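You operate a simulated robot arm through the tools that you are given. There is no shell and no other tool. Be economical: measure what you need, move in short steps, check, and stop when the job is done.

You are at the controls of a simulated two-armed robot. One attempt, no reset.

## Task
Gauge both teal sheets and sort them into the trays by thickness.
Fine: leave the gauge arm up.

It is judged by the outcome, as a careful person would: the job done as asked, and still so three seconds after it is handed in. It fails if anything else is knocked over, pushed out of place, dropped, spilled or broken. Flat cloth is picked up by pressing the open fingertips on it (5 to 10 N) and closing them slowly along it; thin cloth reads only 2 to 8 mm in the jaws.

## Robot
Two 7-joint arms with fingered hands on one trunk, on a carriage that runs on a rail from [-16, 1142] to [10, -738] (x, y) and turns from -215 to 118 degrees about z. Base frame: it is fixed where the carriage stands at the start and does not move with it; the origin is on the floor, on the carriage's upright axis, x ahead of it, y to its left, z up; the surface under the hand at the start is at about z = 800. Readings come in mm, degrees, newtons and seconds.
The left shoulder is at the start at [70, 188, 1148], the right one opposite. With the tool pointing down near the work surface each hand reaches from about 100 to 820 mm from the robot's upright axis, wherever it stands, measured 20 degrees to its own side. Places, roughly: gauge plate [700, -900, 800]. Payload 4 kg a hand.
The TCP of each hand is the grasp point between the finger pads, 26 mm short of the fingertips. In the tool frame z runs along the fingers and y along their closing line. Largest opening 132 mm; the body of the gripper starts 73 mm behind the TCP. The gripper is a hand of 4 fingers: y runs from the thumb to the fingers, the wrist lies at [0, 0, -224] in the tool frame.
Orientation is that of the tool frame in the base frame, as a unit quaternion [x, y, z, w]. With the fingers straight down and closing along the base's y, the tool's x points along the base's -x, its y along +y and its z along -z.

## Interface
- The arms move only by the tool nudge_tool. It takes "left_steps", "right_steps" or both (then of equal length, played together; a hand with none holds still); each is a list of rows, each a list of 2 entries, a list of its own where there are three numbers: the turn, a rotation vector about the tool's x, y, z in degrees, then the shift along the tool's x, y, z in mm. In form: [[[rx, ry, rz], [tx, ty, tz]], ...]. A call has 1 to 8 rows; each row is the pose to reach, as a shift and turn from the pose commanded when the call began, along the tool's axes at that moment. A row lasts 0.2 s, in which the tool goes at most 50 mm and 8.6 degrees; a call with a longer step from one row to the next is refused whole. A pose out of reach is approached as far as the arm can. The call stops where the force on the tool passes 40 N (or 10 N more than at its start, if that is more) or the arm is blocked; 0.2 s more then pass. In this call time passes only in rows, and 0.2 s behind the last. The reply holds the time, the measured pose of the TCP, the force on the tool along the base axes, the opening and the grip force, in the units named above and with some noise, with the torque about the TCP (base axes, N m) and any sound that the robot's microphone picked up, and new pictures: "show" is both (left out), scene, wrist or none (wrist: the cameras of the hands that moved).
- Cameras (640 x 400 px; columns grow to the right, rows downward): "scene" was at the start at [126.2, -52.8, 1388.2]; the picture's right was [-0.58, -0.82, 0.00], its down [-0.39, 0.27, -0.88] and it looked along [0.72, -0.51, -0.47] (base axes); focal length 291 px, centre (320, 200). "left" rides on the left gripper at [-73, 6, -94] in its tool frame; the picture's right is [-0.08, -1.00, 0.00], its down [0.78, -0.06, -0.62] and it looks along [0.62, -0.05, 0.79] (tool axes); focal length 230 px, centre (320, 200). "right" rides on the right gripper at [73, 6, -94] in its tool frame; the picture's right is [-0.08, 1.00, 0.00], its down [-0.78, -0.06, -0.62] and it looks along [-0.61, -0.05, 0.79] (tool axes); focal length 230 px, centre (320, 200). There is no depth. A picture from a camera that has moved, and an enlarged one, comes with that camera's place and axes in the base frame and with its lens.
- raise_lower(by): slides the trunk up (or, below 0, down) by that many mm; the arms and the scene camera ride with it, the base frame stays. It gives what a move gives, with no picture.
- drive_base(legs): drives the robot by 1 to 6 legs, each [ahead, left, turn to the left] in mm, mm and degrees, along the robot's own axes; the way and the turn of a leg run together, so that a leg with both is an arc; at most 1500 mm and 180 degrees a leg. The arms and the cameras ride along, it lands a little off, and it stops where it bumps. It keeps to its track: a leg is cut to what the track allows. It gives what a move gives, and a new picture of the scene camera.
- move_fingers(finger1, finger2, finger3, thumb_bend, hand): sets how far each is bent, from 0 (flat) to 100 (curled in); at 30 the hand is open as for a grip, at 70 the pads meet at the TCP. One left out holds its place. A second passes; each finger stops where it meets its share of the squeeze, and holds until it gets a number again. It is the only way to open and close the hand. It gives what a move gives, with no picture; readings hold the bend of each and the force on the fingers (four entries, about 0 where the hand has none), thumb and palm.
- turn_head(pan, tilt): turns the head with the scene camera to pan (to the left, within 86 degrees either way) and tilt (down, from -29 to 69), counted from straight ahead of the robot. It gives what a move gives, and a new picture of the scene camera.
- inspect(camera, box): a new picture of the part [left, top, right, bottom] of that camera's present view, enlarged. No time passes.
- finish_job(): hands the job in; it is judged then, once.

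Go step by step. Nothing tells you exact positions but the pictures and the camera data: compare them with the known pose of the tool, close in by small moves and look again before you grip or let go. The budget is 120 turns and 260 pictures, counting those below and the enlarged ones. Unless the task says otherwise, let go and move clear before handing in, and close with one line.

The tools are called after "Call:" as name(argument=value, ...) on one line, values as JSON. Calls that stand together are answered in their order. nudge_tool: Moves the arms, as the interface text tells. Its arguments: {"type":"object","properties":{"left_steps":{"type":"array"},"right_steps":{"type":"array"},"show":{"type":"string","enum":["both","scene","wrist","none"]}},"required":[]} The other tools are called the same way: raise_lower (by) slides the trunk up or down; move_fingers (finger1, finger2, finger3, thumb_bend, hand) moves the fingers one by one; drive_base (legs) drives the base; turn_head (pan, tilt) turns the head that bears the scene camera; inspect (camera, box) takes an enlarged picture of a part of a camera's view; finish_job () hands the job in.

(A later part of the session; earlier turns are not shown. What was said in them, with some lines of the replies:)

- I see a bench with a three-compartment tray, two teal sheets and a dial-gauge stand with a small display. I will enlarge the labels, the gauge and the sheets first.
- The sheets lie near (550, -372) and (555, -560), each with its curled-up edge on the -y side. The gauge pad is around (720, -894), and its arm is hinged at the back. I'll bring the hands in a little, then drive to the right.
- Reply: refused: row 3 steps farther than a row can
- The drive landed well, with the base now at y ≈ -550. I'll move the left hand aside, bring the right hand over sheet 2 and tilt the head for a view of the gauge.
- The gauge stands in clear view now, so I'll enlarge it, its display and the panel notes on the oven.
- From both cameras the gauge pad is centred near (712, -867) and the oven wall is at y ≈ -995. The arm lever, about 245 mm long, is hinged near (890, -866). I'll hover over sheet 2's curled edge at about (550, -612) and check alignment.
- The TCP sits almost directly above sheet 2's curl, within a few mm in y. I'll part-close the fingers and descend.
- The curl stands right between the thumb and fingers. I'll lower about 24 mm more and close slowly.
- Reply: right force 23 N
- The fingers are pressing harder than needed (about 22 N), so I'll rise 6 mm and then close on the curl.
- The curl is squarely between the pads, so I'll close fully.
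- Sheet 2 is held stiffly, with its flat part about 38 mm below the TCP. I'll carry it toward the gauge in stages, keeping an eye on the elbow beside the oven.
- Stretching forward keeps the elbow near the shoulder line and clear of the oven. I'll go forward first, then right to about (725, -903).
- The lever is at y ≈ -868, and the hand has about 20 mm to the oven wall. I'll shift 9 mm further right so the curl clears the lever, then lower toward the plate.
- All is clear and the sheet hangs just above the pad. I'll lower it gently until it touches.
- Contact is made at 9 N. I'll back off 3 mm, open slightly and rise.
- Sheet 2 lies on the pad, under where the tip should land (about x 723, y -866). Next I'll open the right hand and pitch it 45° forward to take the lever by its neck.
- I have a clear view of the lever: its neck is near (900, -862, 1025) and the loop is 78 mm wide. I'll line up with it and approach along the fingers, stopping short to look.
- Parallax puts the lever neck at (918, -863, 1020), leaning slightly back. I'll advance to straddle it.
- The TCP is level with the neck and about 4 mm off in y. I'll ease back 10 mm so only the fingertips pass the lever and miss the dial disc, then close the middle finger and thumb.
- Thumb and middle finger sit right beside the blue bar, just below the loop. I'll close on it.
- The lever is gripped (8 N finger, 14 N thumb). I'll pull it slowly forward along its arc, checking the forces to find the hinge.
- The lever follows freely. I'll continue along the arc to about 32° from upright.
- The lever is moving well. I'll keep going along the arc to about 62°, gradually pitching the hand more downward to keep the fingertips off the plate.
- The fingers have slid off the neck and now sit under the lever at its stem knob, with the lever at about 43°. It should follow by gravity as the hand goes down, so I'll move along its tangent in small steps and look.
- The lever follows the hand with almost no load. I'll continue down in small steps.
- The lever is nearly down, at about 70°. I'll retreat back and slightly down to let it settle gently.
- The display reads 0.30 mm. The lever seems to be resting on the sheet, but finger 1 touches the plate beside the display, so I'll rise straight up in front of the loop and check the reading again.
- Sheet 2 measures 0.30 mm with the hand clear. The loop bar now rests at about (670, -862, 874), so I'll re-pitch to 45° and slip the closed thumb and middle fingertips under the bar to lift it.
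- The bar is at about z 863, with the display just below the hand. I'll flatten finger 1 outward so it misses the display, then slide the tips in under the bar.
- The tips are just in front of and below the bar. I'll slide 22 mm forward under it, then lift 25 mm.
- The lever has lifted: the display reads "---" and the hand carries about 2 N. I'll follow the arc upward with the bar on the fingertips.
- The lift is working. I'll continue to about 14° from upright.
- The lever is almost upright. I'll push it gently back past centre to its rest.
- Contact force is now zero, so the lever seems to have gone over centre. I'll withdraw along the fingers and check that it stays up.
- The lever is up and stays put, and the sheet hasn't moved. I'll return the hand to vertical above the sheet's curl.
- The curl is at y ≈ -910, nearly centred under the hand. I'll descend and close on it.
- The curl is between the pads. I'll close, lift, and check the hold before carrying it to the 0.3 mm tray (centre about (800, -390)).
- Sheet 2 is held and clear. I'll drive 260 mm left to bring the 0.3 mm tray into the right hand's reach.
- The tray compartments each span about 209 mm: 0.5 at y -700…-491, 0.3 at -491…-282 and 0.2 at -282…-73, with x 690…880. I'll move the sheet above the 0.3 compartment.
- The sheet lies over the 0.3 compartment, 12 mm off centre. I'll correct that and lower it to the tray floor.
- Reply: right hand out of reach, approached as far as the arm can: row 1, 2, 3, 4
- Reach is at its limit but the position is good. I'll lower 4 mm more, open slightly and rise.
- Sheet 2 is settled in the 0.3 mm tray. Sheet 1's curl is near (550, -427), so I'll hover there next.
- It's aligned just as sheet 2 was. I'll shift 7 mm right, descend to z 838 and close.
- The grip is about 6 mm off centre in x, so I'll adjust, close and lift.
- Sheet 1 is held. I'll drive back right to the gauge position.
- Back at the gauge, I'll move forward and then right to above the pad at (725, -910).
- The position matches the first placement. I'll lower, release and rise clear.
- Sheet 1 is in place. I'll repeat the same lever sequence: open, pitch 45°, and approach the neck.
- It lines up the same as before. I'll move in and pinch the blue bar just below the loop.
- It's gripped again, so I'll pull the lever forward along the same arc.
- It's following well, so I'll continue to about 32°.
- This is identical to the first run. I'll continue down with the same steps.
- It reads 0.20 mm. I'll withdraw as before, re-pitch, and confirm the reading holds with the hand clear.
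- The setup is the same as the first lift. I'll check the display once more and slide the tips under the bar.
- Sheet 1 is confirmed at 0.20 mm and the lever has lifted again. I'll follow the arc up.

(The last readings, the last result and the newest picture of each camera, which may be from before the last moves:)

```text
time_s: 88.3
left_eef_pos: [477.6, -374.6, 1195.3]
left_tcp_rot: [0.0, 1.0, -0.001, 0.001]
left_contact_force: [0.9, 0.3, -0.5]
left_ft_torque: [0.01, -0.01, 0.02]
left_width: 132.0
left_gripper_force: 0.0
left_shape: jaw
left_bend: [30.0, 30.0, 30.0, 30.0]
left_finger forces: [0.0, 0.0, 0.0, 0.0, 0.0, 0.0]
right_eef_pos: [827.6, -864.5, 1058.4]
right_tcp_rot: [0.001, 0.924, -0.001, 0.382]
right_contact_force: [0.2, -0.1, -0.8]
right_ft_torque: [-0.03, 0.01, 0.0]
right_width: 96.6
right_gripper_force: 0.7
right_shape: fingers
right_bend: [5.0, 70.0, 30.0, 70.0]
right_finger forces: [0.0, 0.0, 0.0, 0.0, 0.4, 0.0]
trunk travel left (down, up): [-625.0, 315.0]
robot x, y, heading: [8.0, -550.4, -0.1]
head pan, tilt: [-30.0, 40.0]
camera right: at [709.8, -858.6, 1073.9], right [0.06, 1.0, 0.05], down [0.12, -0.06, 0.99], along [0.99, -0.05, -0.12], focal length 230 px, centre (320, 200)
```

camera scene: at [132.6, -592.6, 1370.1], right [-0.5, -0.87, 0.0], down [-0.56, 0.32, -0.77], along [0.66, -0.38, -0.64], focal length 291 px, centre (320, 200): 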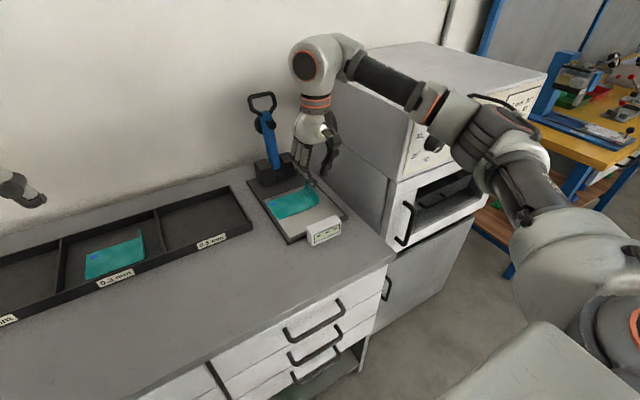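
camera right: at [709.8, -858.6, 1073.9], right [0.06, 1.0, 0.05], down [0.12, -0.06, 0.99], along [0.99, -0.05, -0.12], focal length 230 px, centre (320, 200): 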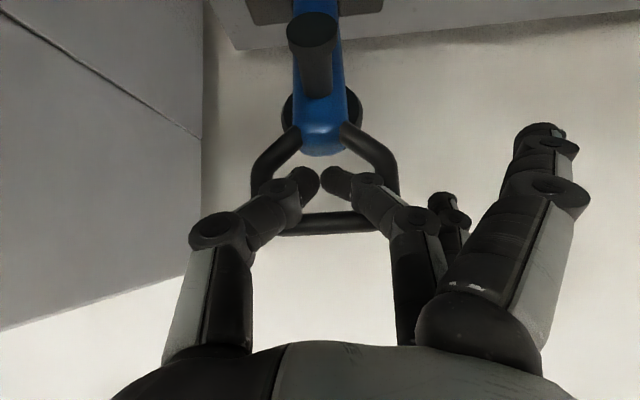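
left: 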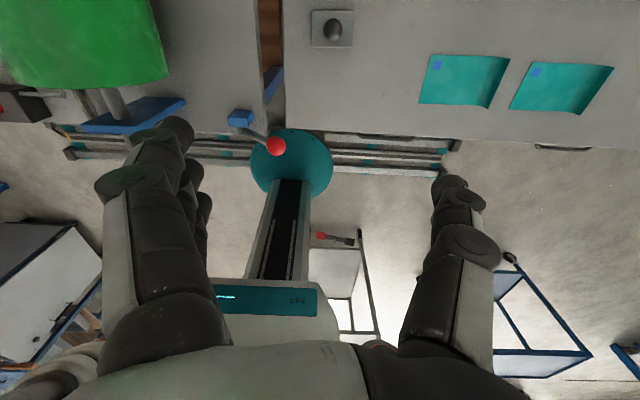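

Same as before, so I'll push it over centre and withdraw.

Call:
nudge_tool(right_steps=[[[0, 0, 0], [-15, 0, 13]], [[0, 0, 0], [-30, 0, 25]], [[0, 0, 0], [-43, 0, 36]], [[0, 0, 0], [-54, 0, 46]]], show="wrist")

Call:
nudge_tool(right_steps=[[[0, 0, 0], [0, 0, -40]], [[0, 0, 0], [0, 0, -85]], [[0, 0, 0], [0, 0, -130]], [[0, 0, 0], [35, 0, -165]], [[0, 0, 0], [70, 0, -195]]], show="wrist")

Call:
inspect(camera="scene", box=[230, 80, 350, 255])

```text
time_s: 89.3
left_eef_pos: [476.8, -376.1, 1194.2]
left_tcp_rot: [0.0, 1.0, -0.002, 0.001]
left_contact_force: [-0.2, 0.0, 0.4]
left_ft_torque: [0.01, 0.03, 0.01]
left_width: 131.8
left_gripper_force: 0.1
left_shape: jaw
left_bend: [30.0, 30.0, 30.0, 30.0]
left_finger forces: [0.0, 0.0, 0.0, 0.1, 0.0, 0.1]
right_eef_pos: [898.7, -863.7, 1062.5]
right_tcp_rot: [0.0, 0.924, -0.001, 0.382]
right_contact_force: [0.2, 0.8, 1.5]
right_ft_torque: [0.01, 0.0, 0.04]
right_width: 96.8
right_gripper_force: 0.1
right_shape: fingers
right_bend: [5.0, 70.0, 30.0, 70.0]
right_finger forces: [0.1, 0.1, 0.0, 0.1, 0.1, 0.0]
trunk travel left (down, up): [-625.0, 315.0]
robot x, y, heading: [6.2, -551.1, 0.0]
head pan, tilt: [-30.0, 40.0]
camera right: at [779.9, -859.4, 1077.9], right [0.05, 1.0, 0.05], down [0.12, -0.06, 0.99], along [0.99, -0.05, -0.12], focal length 230 px, centre (320, 200)
```

right: 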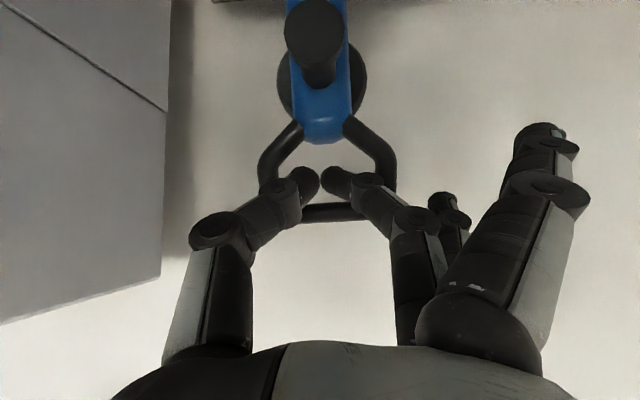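

```text
time_s: 90.5
left_eef_pos: [475.6, -376.3, 1195.4]
left_tcp_rot: [0.0, 1.0, -0.001, 0.002]
left_contact_force: [-0.1, -0.3, -0.1]
left_ft_torque: [0.04, -0.02, 0.03]
left_width: 131.7
left_gripper_force: 0.1
left_shape: jaw
left_bend: [30.0, 30.0, 30.0, 30.0]
left_finger forces: [0.0, 0.1, 0.0, 0.0, 0.0, 0.0]
right_eef_pos: [710.5, -862.4, 1151.7]
right_tcp_rot: [0.0, 0.923, 0.0, 0.384]
right_contact_force: [-0.2, 0.1, 0.2]
right_ft_torque: [0.0, 0.0, -0.02]
right_width: 96.4
right_gripper_force: 0.1
right_shape: fingers
right_bend: [5.0, 70.0, 30.0, 70.0]
right_finger forces: [0.0, 0.1, 0.0, 0.0, 0.1, 0.1]
trunk travel left (down, up): [-625.0, 315.0]
robot x, y, heading: [7.3, -553.1, 0.0]
head pan, tilt: [-30.0, 40.0]
camera right: at [592.5, -858.4, 1167.9], right [0.06, 1.0, 0.06], down [0.12, -0.06, 0.99], along [0.99, -0.05, -0.12], focal length 230 px, centre (320, 200)
```

right: 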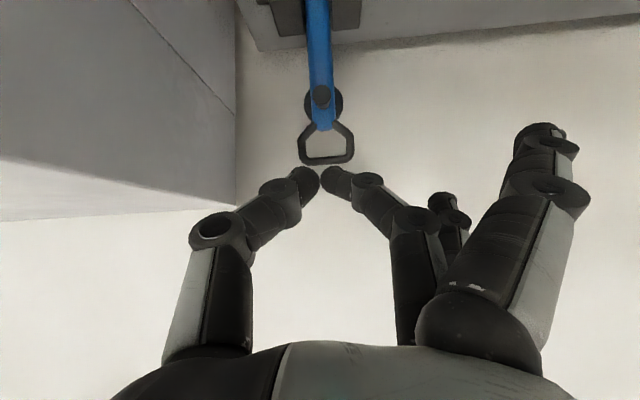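

```text
2.29 times, centred on (290, 168) of scene
camera zoom: at [131.8, -593.2, 1370.2], right [-0.5, -0.87, 0.0], down [-0.56, 0.32, -0.77], along [0.66, -0.38, -0.64], focal length 666 px, centre (389, 274)
```

zoom: 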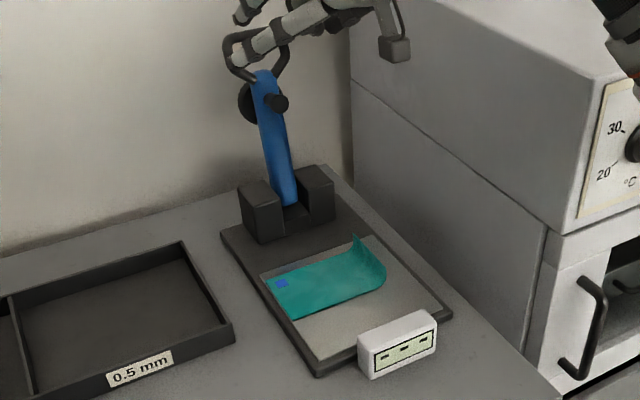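

The lever is up and resting. I'll fetch sheet 1 with the same pick sequence.

Call:
move_fingers(hand="right", finger1=56, finger2=56, finger3=56, thumb_bend=56)

Call:
nudge_tool(right_steps=[[[0, 8, 0], [20, -8, 24]], [[0, 16, 0], [41, -16, 49]], [[0, 24, 0], [62, -24, 73]], [[0, 32, 0], [82, -32, 97]], [[0, 40, 0], [103, -40, 122]], [[0, 45, 0], [126, -47, 146]]], show="wrist")

```text
time_s: 91.5
left_eef_pos: [475.6, -375.7, 1195.0]
left_tcp_rot: [0.001, 1.0, 0.0, 0.001]
left_contact_force: [-0.6, 0.7, 0.6]
left_ft_torque: [0.03, 0.0, -0.01]
left_width: 132.1
left_gripper_force: 0.1
left_shape: jaw
left_bend: [30.0, 30.0, 30.0, 30.0]
left_finger forces: [0.0, 0.0, 0.1, 0.0, 0.1, 0.1]
right_eef_pos: [711.1, -863.3, 1152.2]
right_tcp_rot: [-0.001, 0.924, 0.001, 0.383]
right_contact_force: [0.9, 0.5, 0.4]
right_ft_torque: [0.03, -0.02, -0.01]
right_width: 51.3
right_gripper_force: 0.1
right_shape: fingers
right_bend: [56.0, 56.0, 56.0, 56.0]
right_finger forces: [0.0, 0.0, 0.0, 0.0, 0.1, 0.0]
trunk travel left (down, up): [-625.0, 315.0]
robot x, y, heading: [8.4, -550.8, -0.1]
head pan, tilt: [-30.0, 40.0]
```

```text
time_s: 92.9
left_eef_pos: [477.9, -375.9, 1194.1]
left_tcp_rot: [0.0, 1.0, 0.001, 0.001]
left_contact_force: [0.7, -0.2, -0.2]
left_ft_torque: [0.02, 0.0, 0.02]
left_width: 131.9
left_gripper_force: 0.0
left_shape: jaw
left_bend: [30.0, 30.0, 30.0, 30.0]
left_finger forces: [0.1, 0.0, 0.0, 0.0, 0.0, 0.0]
right_eef_pos: [725.3, -909.6, 958.2]
right_tcp_rot: [0.0, 1.0, 0.0, -0.001]
right_contact_force: [1.0, -0.1, -0.3]
right_ft_torque: [0.03, 0.01, 0.06]
right_width: 51.4
right_gripper_force: 0.1
right_shape: fingers
right_bend: [56.0, 56.0, 56.0, 56.0]
right_finger forces: [0.0, 0.1, 0.1, 0.0, 0.0, 0.0]
trunk travel left (down, up): [-625.0, 315.0]
robot x, y, heading: [6.9, -552.9, 0.1]
head pan, tilt: [-30.0, 40.0]
camera right: at [653.0, -904.9, 1053.8], right [0.08, 1.0, 0.0], down [0.79, -0.06, 0.62], along [0.61, -0.05, -0.79], focal length 230 px, centre (320, 200)
```

right: 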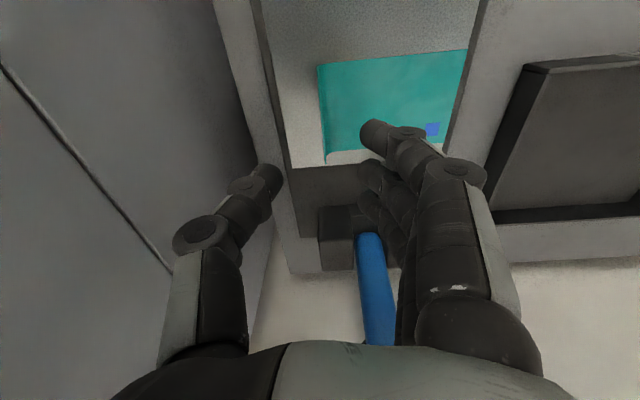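

The curl is directly under the TCP. I'll descend and close in two stages.

Call:
nudge_tool(right_steps=[[[0, 0, 0], [0, 0, 40]], [[0, 0, 0], [0, 0, 80]], [[0, 0, 0], [0, 0, 106]]], show="none")

Call:
move_fingers(hand="right", finger1=69, finger2=69, finger3=69, thumb_bend=69)

Call:
inspect(camera="right", box=[200, 60, 520, 260])

```text
time_s: 93.7
left_eef_pos: [478.1, -376.3, 1195.2]
left_tcp_rot: [0.0, 1.0, 0.001, 0.0]
left_contact_force: [-0.4, 0.4, 0.5]
left_ft_torque: [0.02, 0.03, -0.02]
left_width: 131.7
left_gripper_force: 0.0
left_shape: jaw
left_bend: [30.0, 30.0, 30.0, 30.0]
left_finger forces: [0.0, 0.0, 0.0, 0.0, 0.0, 0.0]
right_eef_pos: [726.8, -905.7, 853.3]
right_tcp_rot: [0.001, 1.0, 0.0, 0.0]
right_contact_force: [0.4, 1.2, 0.2]
right_ft_torque: [0.0, 0.06, 0.02]
right_width: 51.3
right_gripper_force: 0.0
right_shape: fingers
right_bend: [56.0, 56.0, 56.0, 56.0]
right_finger forces: [0.1, 0.0, 0.0, 0.0, 0.0, 0.1]
trunk travel left (down, up): [-625.0, 315.0]
robot x, y, heading: [9.6, -549.1, 0.2]
head pan, tilt: [-30.0, 40.0]
```

```text
time_s: 94.7
left_eef_pos: [477.1, -376.1, 1195.6]
left_tcp_rot: [0.0, 1.0, 0.0, 0.002]
left_contact_force: [0.4, -0.4, 0.2]
left_ft_torque: [-0.01, 0.0, -0.02]
left_width: 131.4
left_gripper_force: 0.2
left_shape: jaw
left_bend: [30.0, 30.0, 30.0, 30.0]
left_finger forces: [0.0, 0.0, 0.1, 0.0, 0.0, 0.1]
right_eef_pos: [725.6, -906.8, 853.6]
right_tcp_rot: [0.0, 1.0, 0.0, 0.0]
right_contact_force: [0.3, -0.7, 0.5]
right_ft_torque: [0.0, -0.02, 0.03]
right_width: 16.5
right_gripper_force: 0.1
right_shape: fingers
right_bend: [69.0, 69.0, 69.0, 69.0]
right_finger forces: [0.0, 0.1, 0.0, 0.0, 0.1, 0.0]
trunk travel left (down, up): [-625.0, 315.0]
robot x, y, heading: [3.4, -553.1, -0.4]
head pan, tilt: [-30.0, 40.0]
```

```text
2.00 times, centred on (360, 160) of right
camera zoom: at [652.3, -901.6, 948.5], right [0.08, 1.0, 0.0], down [0.78, -0.06, 0.62], along [0.61, -0.05, -0.79], focal length 460 px, centre (240, 280)
```

zoom: 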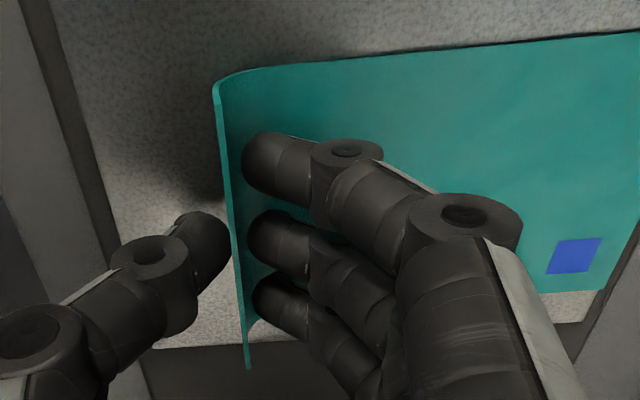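

The curl is centred. I'll close, lift, retract, and drive left to bring the 0.2 mm tray into reach.

Call:
move_fingers(hand="right", finger1=80, finger2=80, finger3=80, thumb_bend=80)

Call:
nudge_tool(right_steps=[[[0, 0, 0], [0, 0, -30]], [[0, 0, 0], [0, 0, -70]], [[0, 0, 0], [0, 0, -110]], [[0, 0, 0], [40, 20, -130]], [[0, 0, 0], [80, 50, -130]], [[0, 0, 0], [110, 85, -130]], [[0, 0, 0], [130, 125, -130]]], show="wrist")

Call:
drive_base(legs=[[0, 470, 0]])

```text
time_s: 95.7
left_eef_pos: [476.3, -376.4, 1195.4]
left_tcp_rot: [0.0, 1.0, 0.001, 0.002]
left_contact_force: [-0.1, -0.1, 0.0]
left_ft_torque: [-0.03, -0.02, -0.01]
left_width: 132.0
left_gripper_force: 0.1
left_shape: jaw
left_bend: [30.0, 30.0, 30.0, 30.0]
left_finger forces: [0.1, 0.1, 0.0, 0.0, 0.0, 0.1]
right_eef_pos: [724.6, -906.8, 852.6]
right_tcp_rot: [0.0, 1.0, 0.0, 0.0]
right_contact_force: [0.2, -0.3, 0.1]
right_ft_torque: [-0.04, 0.04, 0.01]
right_width: 12.9
right_gripper_force: 19.4
right_shape: fingers
right_bend: [74.0, 74.0, 74.0, 72.0]
right_finger forces: [6.7, 6.8, 6.9, 0.0, 20.2, 0.0]
trunk travel left (down, up): [-625.0, 315.0]
robot x, y, heading: [8.1, -553.5, 0.1]
head pan, tilt: [-30.0, 40.0]
```

```text
time_s: 97.3
left_eef_pos: [476.9, -374.1, 1195.0]
left_tcp_rot: [-0.001, 1.0, 0.0, 0.002]
left_contact_force: [0.6, -0.3, 0.2]
left_ft_torque: [0.01, -0.01, -0.04]
left_width: 132.0
left_gripper_force: 0.0
left_shape: jaw
left_bend: [30.0, 30.0, 30.0, 30.0]
left_finger forces: [0.1, 0.0, 0.0, 0.1, 0.0, 0.0]
right_eef_pos: [590.9, -782.8, 981.1]
right_tcp_rot: [0.0, 1.0, 0.0, 0.0]
right_contact_force: [-0.3, 0.6, -0.2]
right_ft_torque: [-0.03, 0.01, -0.01]
right_width: 12.6
right_gripper_force: 20.6
right_shape: fingers
right_bend: [74.0, 74.0, 74.0, 72.0]
right_finger forces: [6.8, 6.7, 6.8, 0.0, 19.9, 0.1]
trunk travel left (down, up): [-625.0, 315.0]
robot x, y, heading: [5.9, -549.4, -0.1]
head pan, tilt: [-30.0, 40.0]
camera right: at [518.3, -777.2, 1075.3], right [0.08, 1.0, 0.0], down [0.78, -0.06, 0.62], along [0.61, -0.05, -0.79], focal length 230 px, centre (320, 200)
```

right: 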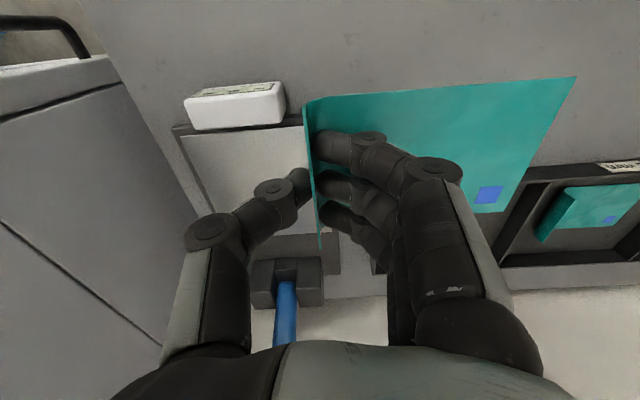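

```text
time_s: 100.1
left_eef_pos: [468.7, 97.5, 1193.8]
left_tcp_rot: [-0.007, 1.0, 0.0, 0.002]
left_contact_force: [-0.6, -0.1, -0.5]
left_ft_torque: [-0.02, 0.0, 0.0]
left_width: 132.0
left_gripper_force: 0.0
left_shape: jaw
left_bend: [30.0, 30.0, 30.0, 30.0]
left_finger forces: [0.0, 0.1, 0.0, 0.0, 0.0, 0.0]
right_eef_pos: [587.7, -308.0, 980.2]
right_tcp_rot: [-0.007, 1.0, 0.0, 0.0]
right_contact_force: [0.8, 0.0, -1.6]
right_ft_torque: [-0.01, -0.02, -0.01]
right_width: 12.7
right_gripper_force: 20.7
right_shape: fingers
right_bend: [74.0, 74.0, 74.0, 72.0]
right_finger forces: [6.8, 6.6, 6.8, 0.1, 19.9, 0.0]
trunk travel left (down, up): [-625.0, 315.0]
robot x, y, heading: [4.6, -83.9, 0.7]
head pan, tilt: [-30.0, 40.0]
camera scene: at [127.3, -124.3, 1370.0], right [-0.49, -0.87, 0.0], down [-0.56, 0.31, -0.77], along [0.67, -0.37, -0.64], focal length 291 px, centre (320, 200)
```

scene: 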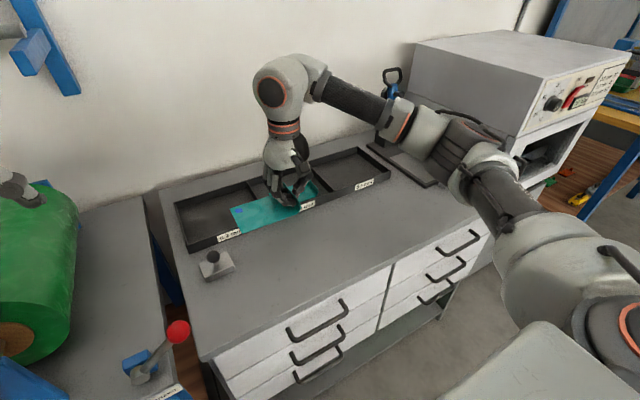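

Sheet 1 is still held. I'll move above the 0.2 mm compartment, with the TCP near (758, -236).

Call:
nudge_tool(right_steps=[[[0, 0, 0], [-40, 18, 0]], [[0, 0, 0], [-80, 36, 5]], [[0, 0, 0], [-115, 55, 20]], [[0, 0, 0], [-150, 70, 40]], [[0, 0, 0], [-172, 70, 70]]])

Call:
inspect(camera="scene", box=[160, 60, 400, 280])

```text
time_s: 101.3
left_eef_pos: [468.1, 98.4, 1193.9]
left_tcp_rot: [-0.007, 1.0, -0.001, 0.001]
left_contact_force: [-0.8, 0.2, 0.3]
left_ft_torque: [-0.01, 0.0, -0.04]
left_width: 132.1
left_gripper_force: 0.2
left_shape: jaw
left_bend: [30.0, 30.0, 30.0, 30.0]
left_finger forces: [0.1, 0.0, 0.0, 0.1, 0.1, 0.0]
right_eef_pos: [759.2, -237.2, 911.8]
right_tcp_rot: [-0.008, 1.0, 0.0, 0.001]
right_contact_force: [-0.5, -0.3, -0.3]
right_ft_torque: [-0.01, -0.01, -0.01]
right_width: 12.9
right_gripper_force: 19.4
right_shape: fingers
right_bend: [74.0, 74.0, 74.0, 72.0]
right_finger forces: [6.7, 6.4, 6.8, 0.1, 19.7, 0.1]
trunk travel left (down, up): [-625.0, 315.0]
robot x, y, heading: [2.8, -80.8, 0.9]
head pan, tilt: [-30.0, 40.0]
camera scene: at [127.9, -123.3, 1370.0], right [-0.49, -0.87, 0.0], down [-0.56, 0.31, -0.77], along [0.67, -0.37, -0.64], focal length 291 px, centre (320, 200)
camera right: at [687.2, -233.3, 1004.7], right [0.06, 1.0, 0.0], down [0.79, -0.05, 0.62], along [0.62, -0.04, -0.79], focal length 230 px, centre (320, 200)
```

scene: 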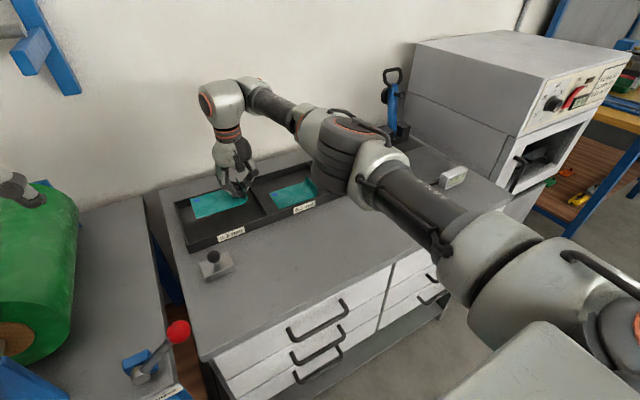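
right: 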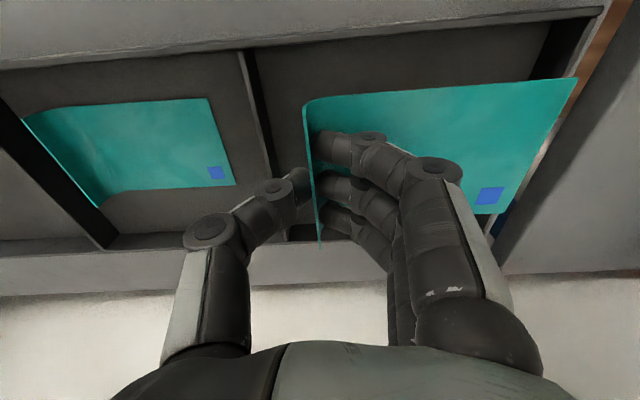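

```text
1.82 times, centred on (280, 170) of scene
camera zoom: at [127.9, -123.3, 1370.0], right [-0.49, -0.87, 0.0], down [-0.56, 0.31, -0.77], along [0.67, -0.37, -0.64], focal length 530 px, centre (393, 254)
```

zoom: 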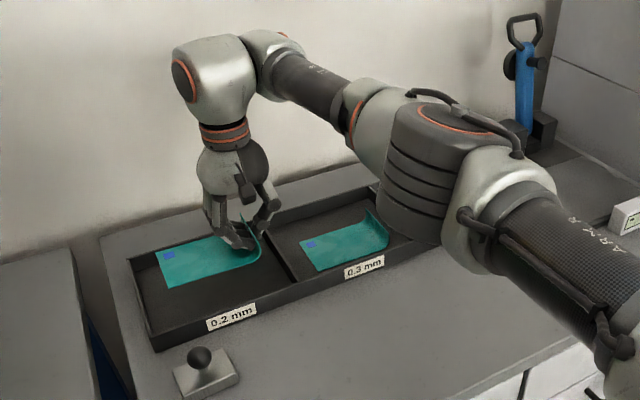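

The sheet is centred over the 0.2 compartment. I'll lower it in and check.

Call:
nudge_tool(right_steps=[[[0, 0, 0], [0, 0, 25]], [[0, 0, 0], [0, 0, 50]], [[0, 0, 0], [0, 0, 66]], [[0, 0, 0], [0, 0, 71]]])

```text
time_s: 102.3
left_eef_pos: [468.1, 98.6, 1195.3]
left_tcp_rot: [-0.007, 1.0, -0.001, 0.002]
left_contact_force: [-0.3, -1.0, -1.0]
left_ft_torque: [0.01, -0.03, 0.01]
left_width: 131.8
left_gripper_force: 0.0
left_shape: jaw
left_bend: [30.0, 30.0, 30.0, 30.0]
left_finger forces: [0.1, 0.0, 0.0, 0.1, 0.1, 0.0]
right_eef_pos: [759.4, -234.7, 836.9]
right_tcp_rot: [-0.008, 1.0, -0.001, 0.001]
right_contact_force: [0.3, -1.7, 0.0]
right_ft_torque: [-0.05, -0.01, -0.03]
right_width: 12.9
right_gripper_force: 20.0
right_shape: fingers
right_bend: [74.0, 74.0, 74.0, 72.0]
right_finger forces: [6.9, 6.4, 6.7, 0.0, 19.9, 0.1]
trunk travel left (down, up): [-625.0, 315.0]
robot x, y, heading: [4.2, -83.0, 0.9]
head pan, tilt: [-30.0, 40.0]
camera scene: at [127.5, -123.9, 1370.0], right [-0.49, -0.87, 0.0], down [-0.56, 0.31, -0.77], along [0.67, -0.37, -0.64], focal length 291 px, centre (320, 200)
camera right: at [686.6, -232.1, 932.2], right [0.06, 1.0, 0.0], down [0.79, -0.05, 0.62], along [0.62, -0.04, -0.79], focal length 230 px, centre (320, 200)
```

scene: 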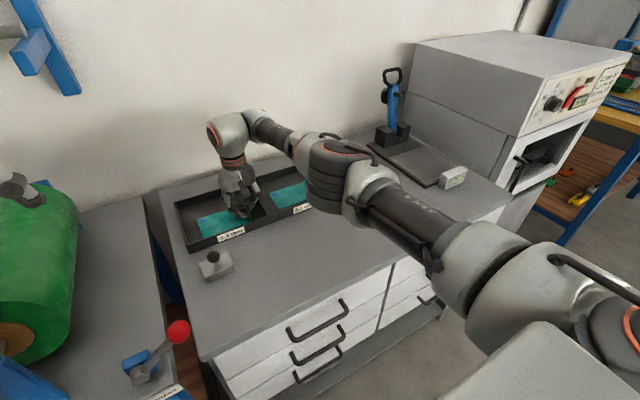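
right: 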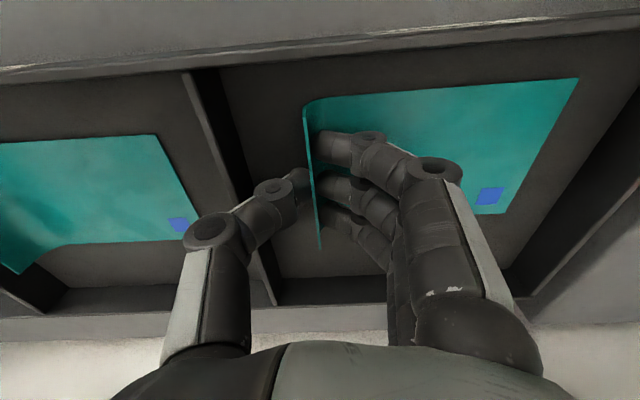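

The sheet is at the tray floor, well inside the compartment. I'll release and rise clear.

Call:
nudge_tool(right_steps=[[[0, 0, 0], [0, 0, -2]]], show="none")

Call:
move_fingers(hand="right", finger1=63, finger2=63, finger3=63, thumb_bend=63)

Call:
nudge_tool(right_steps=[[[0, 0, 0], [0, 0, -30]], [[0, 0, 0], [0, 0, -70]], [[0, 0, 0], [0, 0, -115]], [[0, 0, 0], [35, 0, -150]], [[0, 0, 0], [75, 0, -180]], [[0, 0, 0], [115, -20, -200]], [[0, 0, 0], [155, -45, -210]]])

Call:
inspect(camera="scene", box=[160, 60, 480, 290])

```text
time_s: 102.7
left_eef_pos: [468.9, 98.5, 1194.6]
left_tcp_rot: [-0.007, 1.0, 0.0, 0.001]
left_contact_force: [0.4, -0.4, 0.6]
left_ft_torque: [0.01, -0.03, -0.01]
left_width: 131.9
left_gripper_force: 0.0
left_shape: jaw
left_bend: [30.0, 30.0, 30.0, 30.0]
left_finger forces: [0.0, 0.0, 0.1, 0.0, 0.1, 0.0]
right_eef_pos: [760.3, -235.9, 840.2]
right_tcp_rot: [-0.007, 1.0, 0.0, 0.0]
right_contact_force: [1.1, 0.4, -0.6]
right_ft_torque: [-0.04, 0.02, 0.03]
right_width: 12.9
right_gripper_force: 19.5
right_shape: fingers
right_bend: [74.0, 74.0, 74.0, 72.0]
right_finger forces: [6.9, 6.4, 6.8, 0.0, 19.8, 0.0]
trunk travel left (down, up): [-625.0, 315.0]
robot x, y, heading: [2.3, -83.2, 0.7]
head pan, tilt: [-30.0, 40.0]
```

```text
time_s: 103.7
left_eef_pos: [468.4, 98.8, 1194.9]
left_tcp_rot: [-0.007, 1.0, 0.0, 0.002]
left_contact_force: [0.1, 0.6, 0.3]
left_ft_torque: [0.02, 0.01, 0.0]
left_width: 131.8
left_gripper_force: 0.0
left_shape: jaw
left_bend: [30.0, 30.0, 30.0, 30.0]
left_finger forces: [0.0, 0.0, 0.1, 0.0, 0.1, 0.0]
right_eef_pos: [758.6, -235.6, 840.0]
right_tcp_rot: [-0.007, 1.0, 0.0, 0.0]
right_contact_force: [0.2, 0.4, 0.0]
right_ft_torque: [-0.01, -0.02, 0.0]
right_width: 30.0
right_gripper_force: 0.1
right_shape: fingers
right_bend: [63.0, 63.0, 63.0, 63.0]
right_finger forces: [0.0, 0.0, 0.1, 0.0, 0.0, 0.0]
trunk travel left (down, up): [-625.0, 315.0]
robot x, y, heading: [-3.1, -81.7, 0.8]
head pan, tilt: [-30.0, 40.0]
```

```text
time_s: 105.3
left_eef_pos: [467.7, 95.4, 1195.5]
left_tcp_rot: [-0.007, 1.0, 0.0, 0.002]
left_contact_force: [0.4, -0.8, 0.1]
left_ft_torque: [0.01, -0.03, -0.03]
left_width: 131.9
left_gripper_force: 0.0
left_shape: jaw
left_bend: [30.0, 30.0, 30.0, 30.0]
left_finger forces: [0.0, 0.0, 0.1, 0.0, 0.1, 0.0]
right_eef_pos: [603.9, -287.6, 1046.5]
right_tcp_rot: [-0.007, 1.0, 0.001, 0.001]
right_contact_force: [0.2, -0.3, 0.9]
right_ft_torque: [0.01, 0.0, -0.01]
right_width: 29.9
right_gripper_force: 0.2
right_shape: fingers
right_bend: [63.0, 63.0, 63.0, 63.0]
right_finger forces: [0.0, 0.0, 0.0, 0.1, 0.1, 0.0]
trunk travel left (down, up): [-625.0, 315.0]
robot x, y, heading: [2.0, -80.2, 0.9]
head pan, tilt: [-30.0, 40.0]
camera scene: at [125.9, -126.0, 1370.1], right [-0.49, -0.87, 0.0], down [-0.56, 0.31, -0.77], along [0.67, -0.37, -0.64], focal length 291 px, centre (320, 200)
camera right: at [530.5, -283.0, 1141.4], right [0.06, 1.0, 0.0], down [0.78, -0.05, 0.62], along [0.62, -0.04, -0.79], focal length 230 px, centre (320, 200)
```

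scene: 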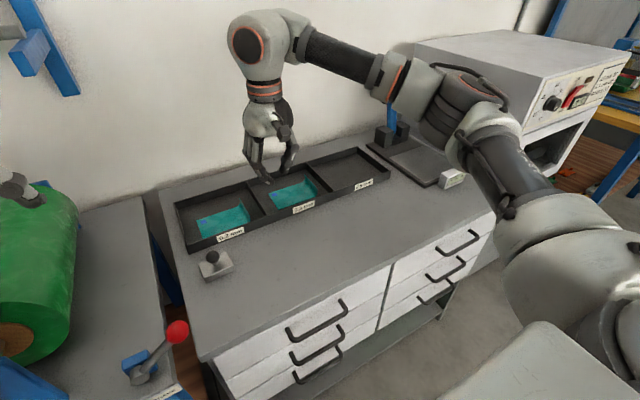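
right: 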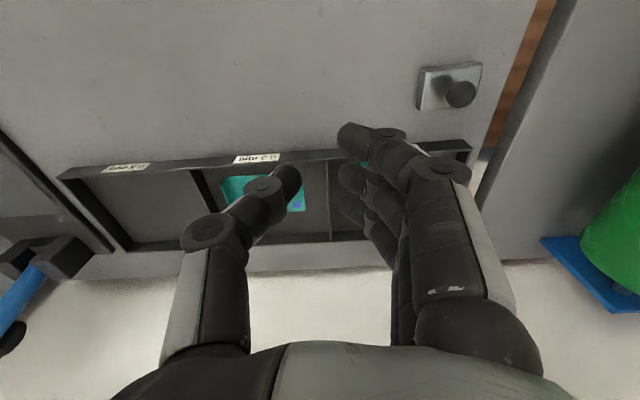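

```text
1.74 times, centred on (320, 175) of scene
camera zoom: at [125.9, -126.0, 1370.1], right [-0.49, -0.87, 0.0], down [-0.56, 0.31, -0.77], along [0.67, -0.37, -0.64], focal length 507 px, centre (320, 244)
```

zoom: 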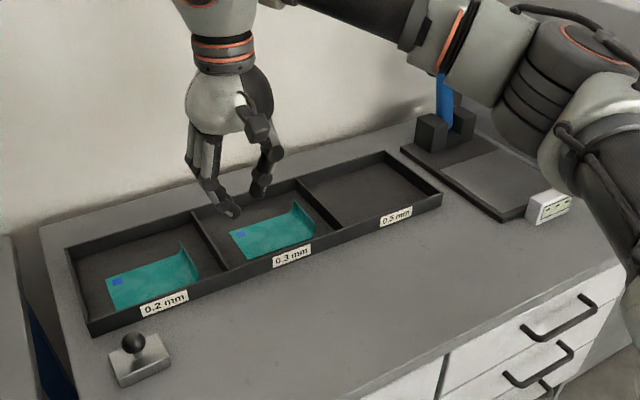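

Both sheets lie flat in their trays (0.20 mm in "0.2 mm", 0.30 mm in "0.3 mm"). The gauge arm is up, and the hands are empty and clear, so I'm handing in.

Call:
finish_job()

```text
The job is handed in.
```

I gauged both teal sheets and sorted them: the one that read 0.20 mm is in the 0.2 mm tray, the one that read 0.30 mm is in the 0.3 mm tray, and the gauge arm is left up.
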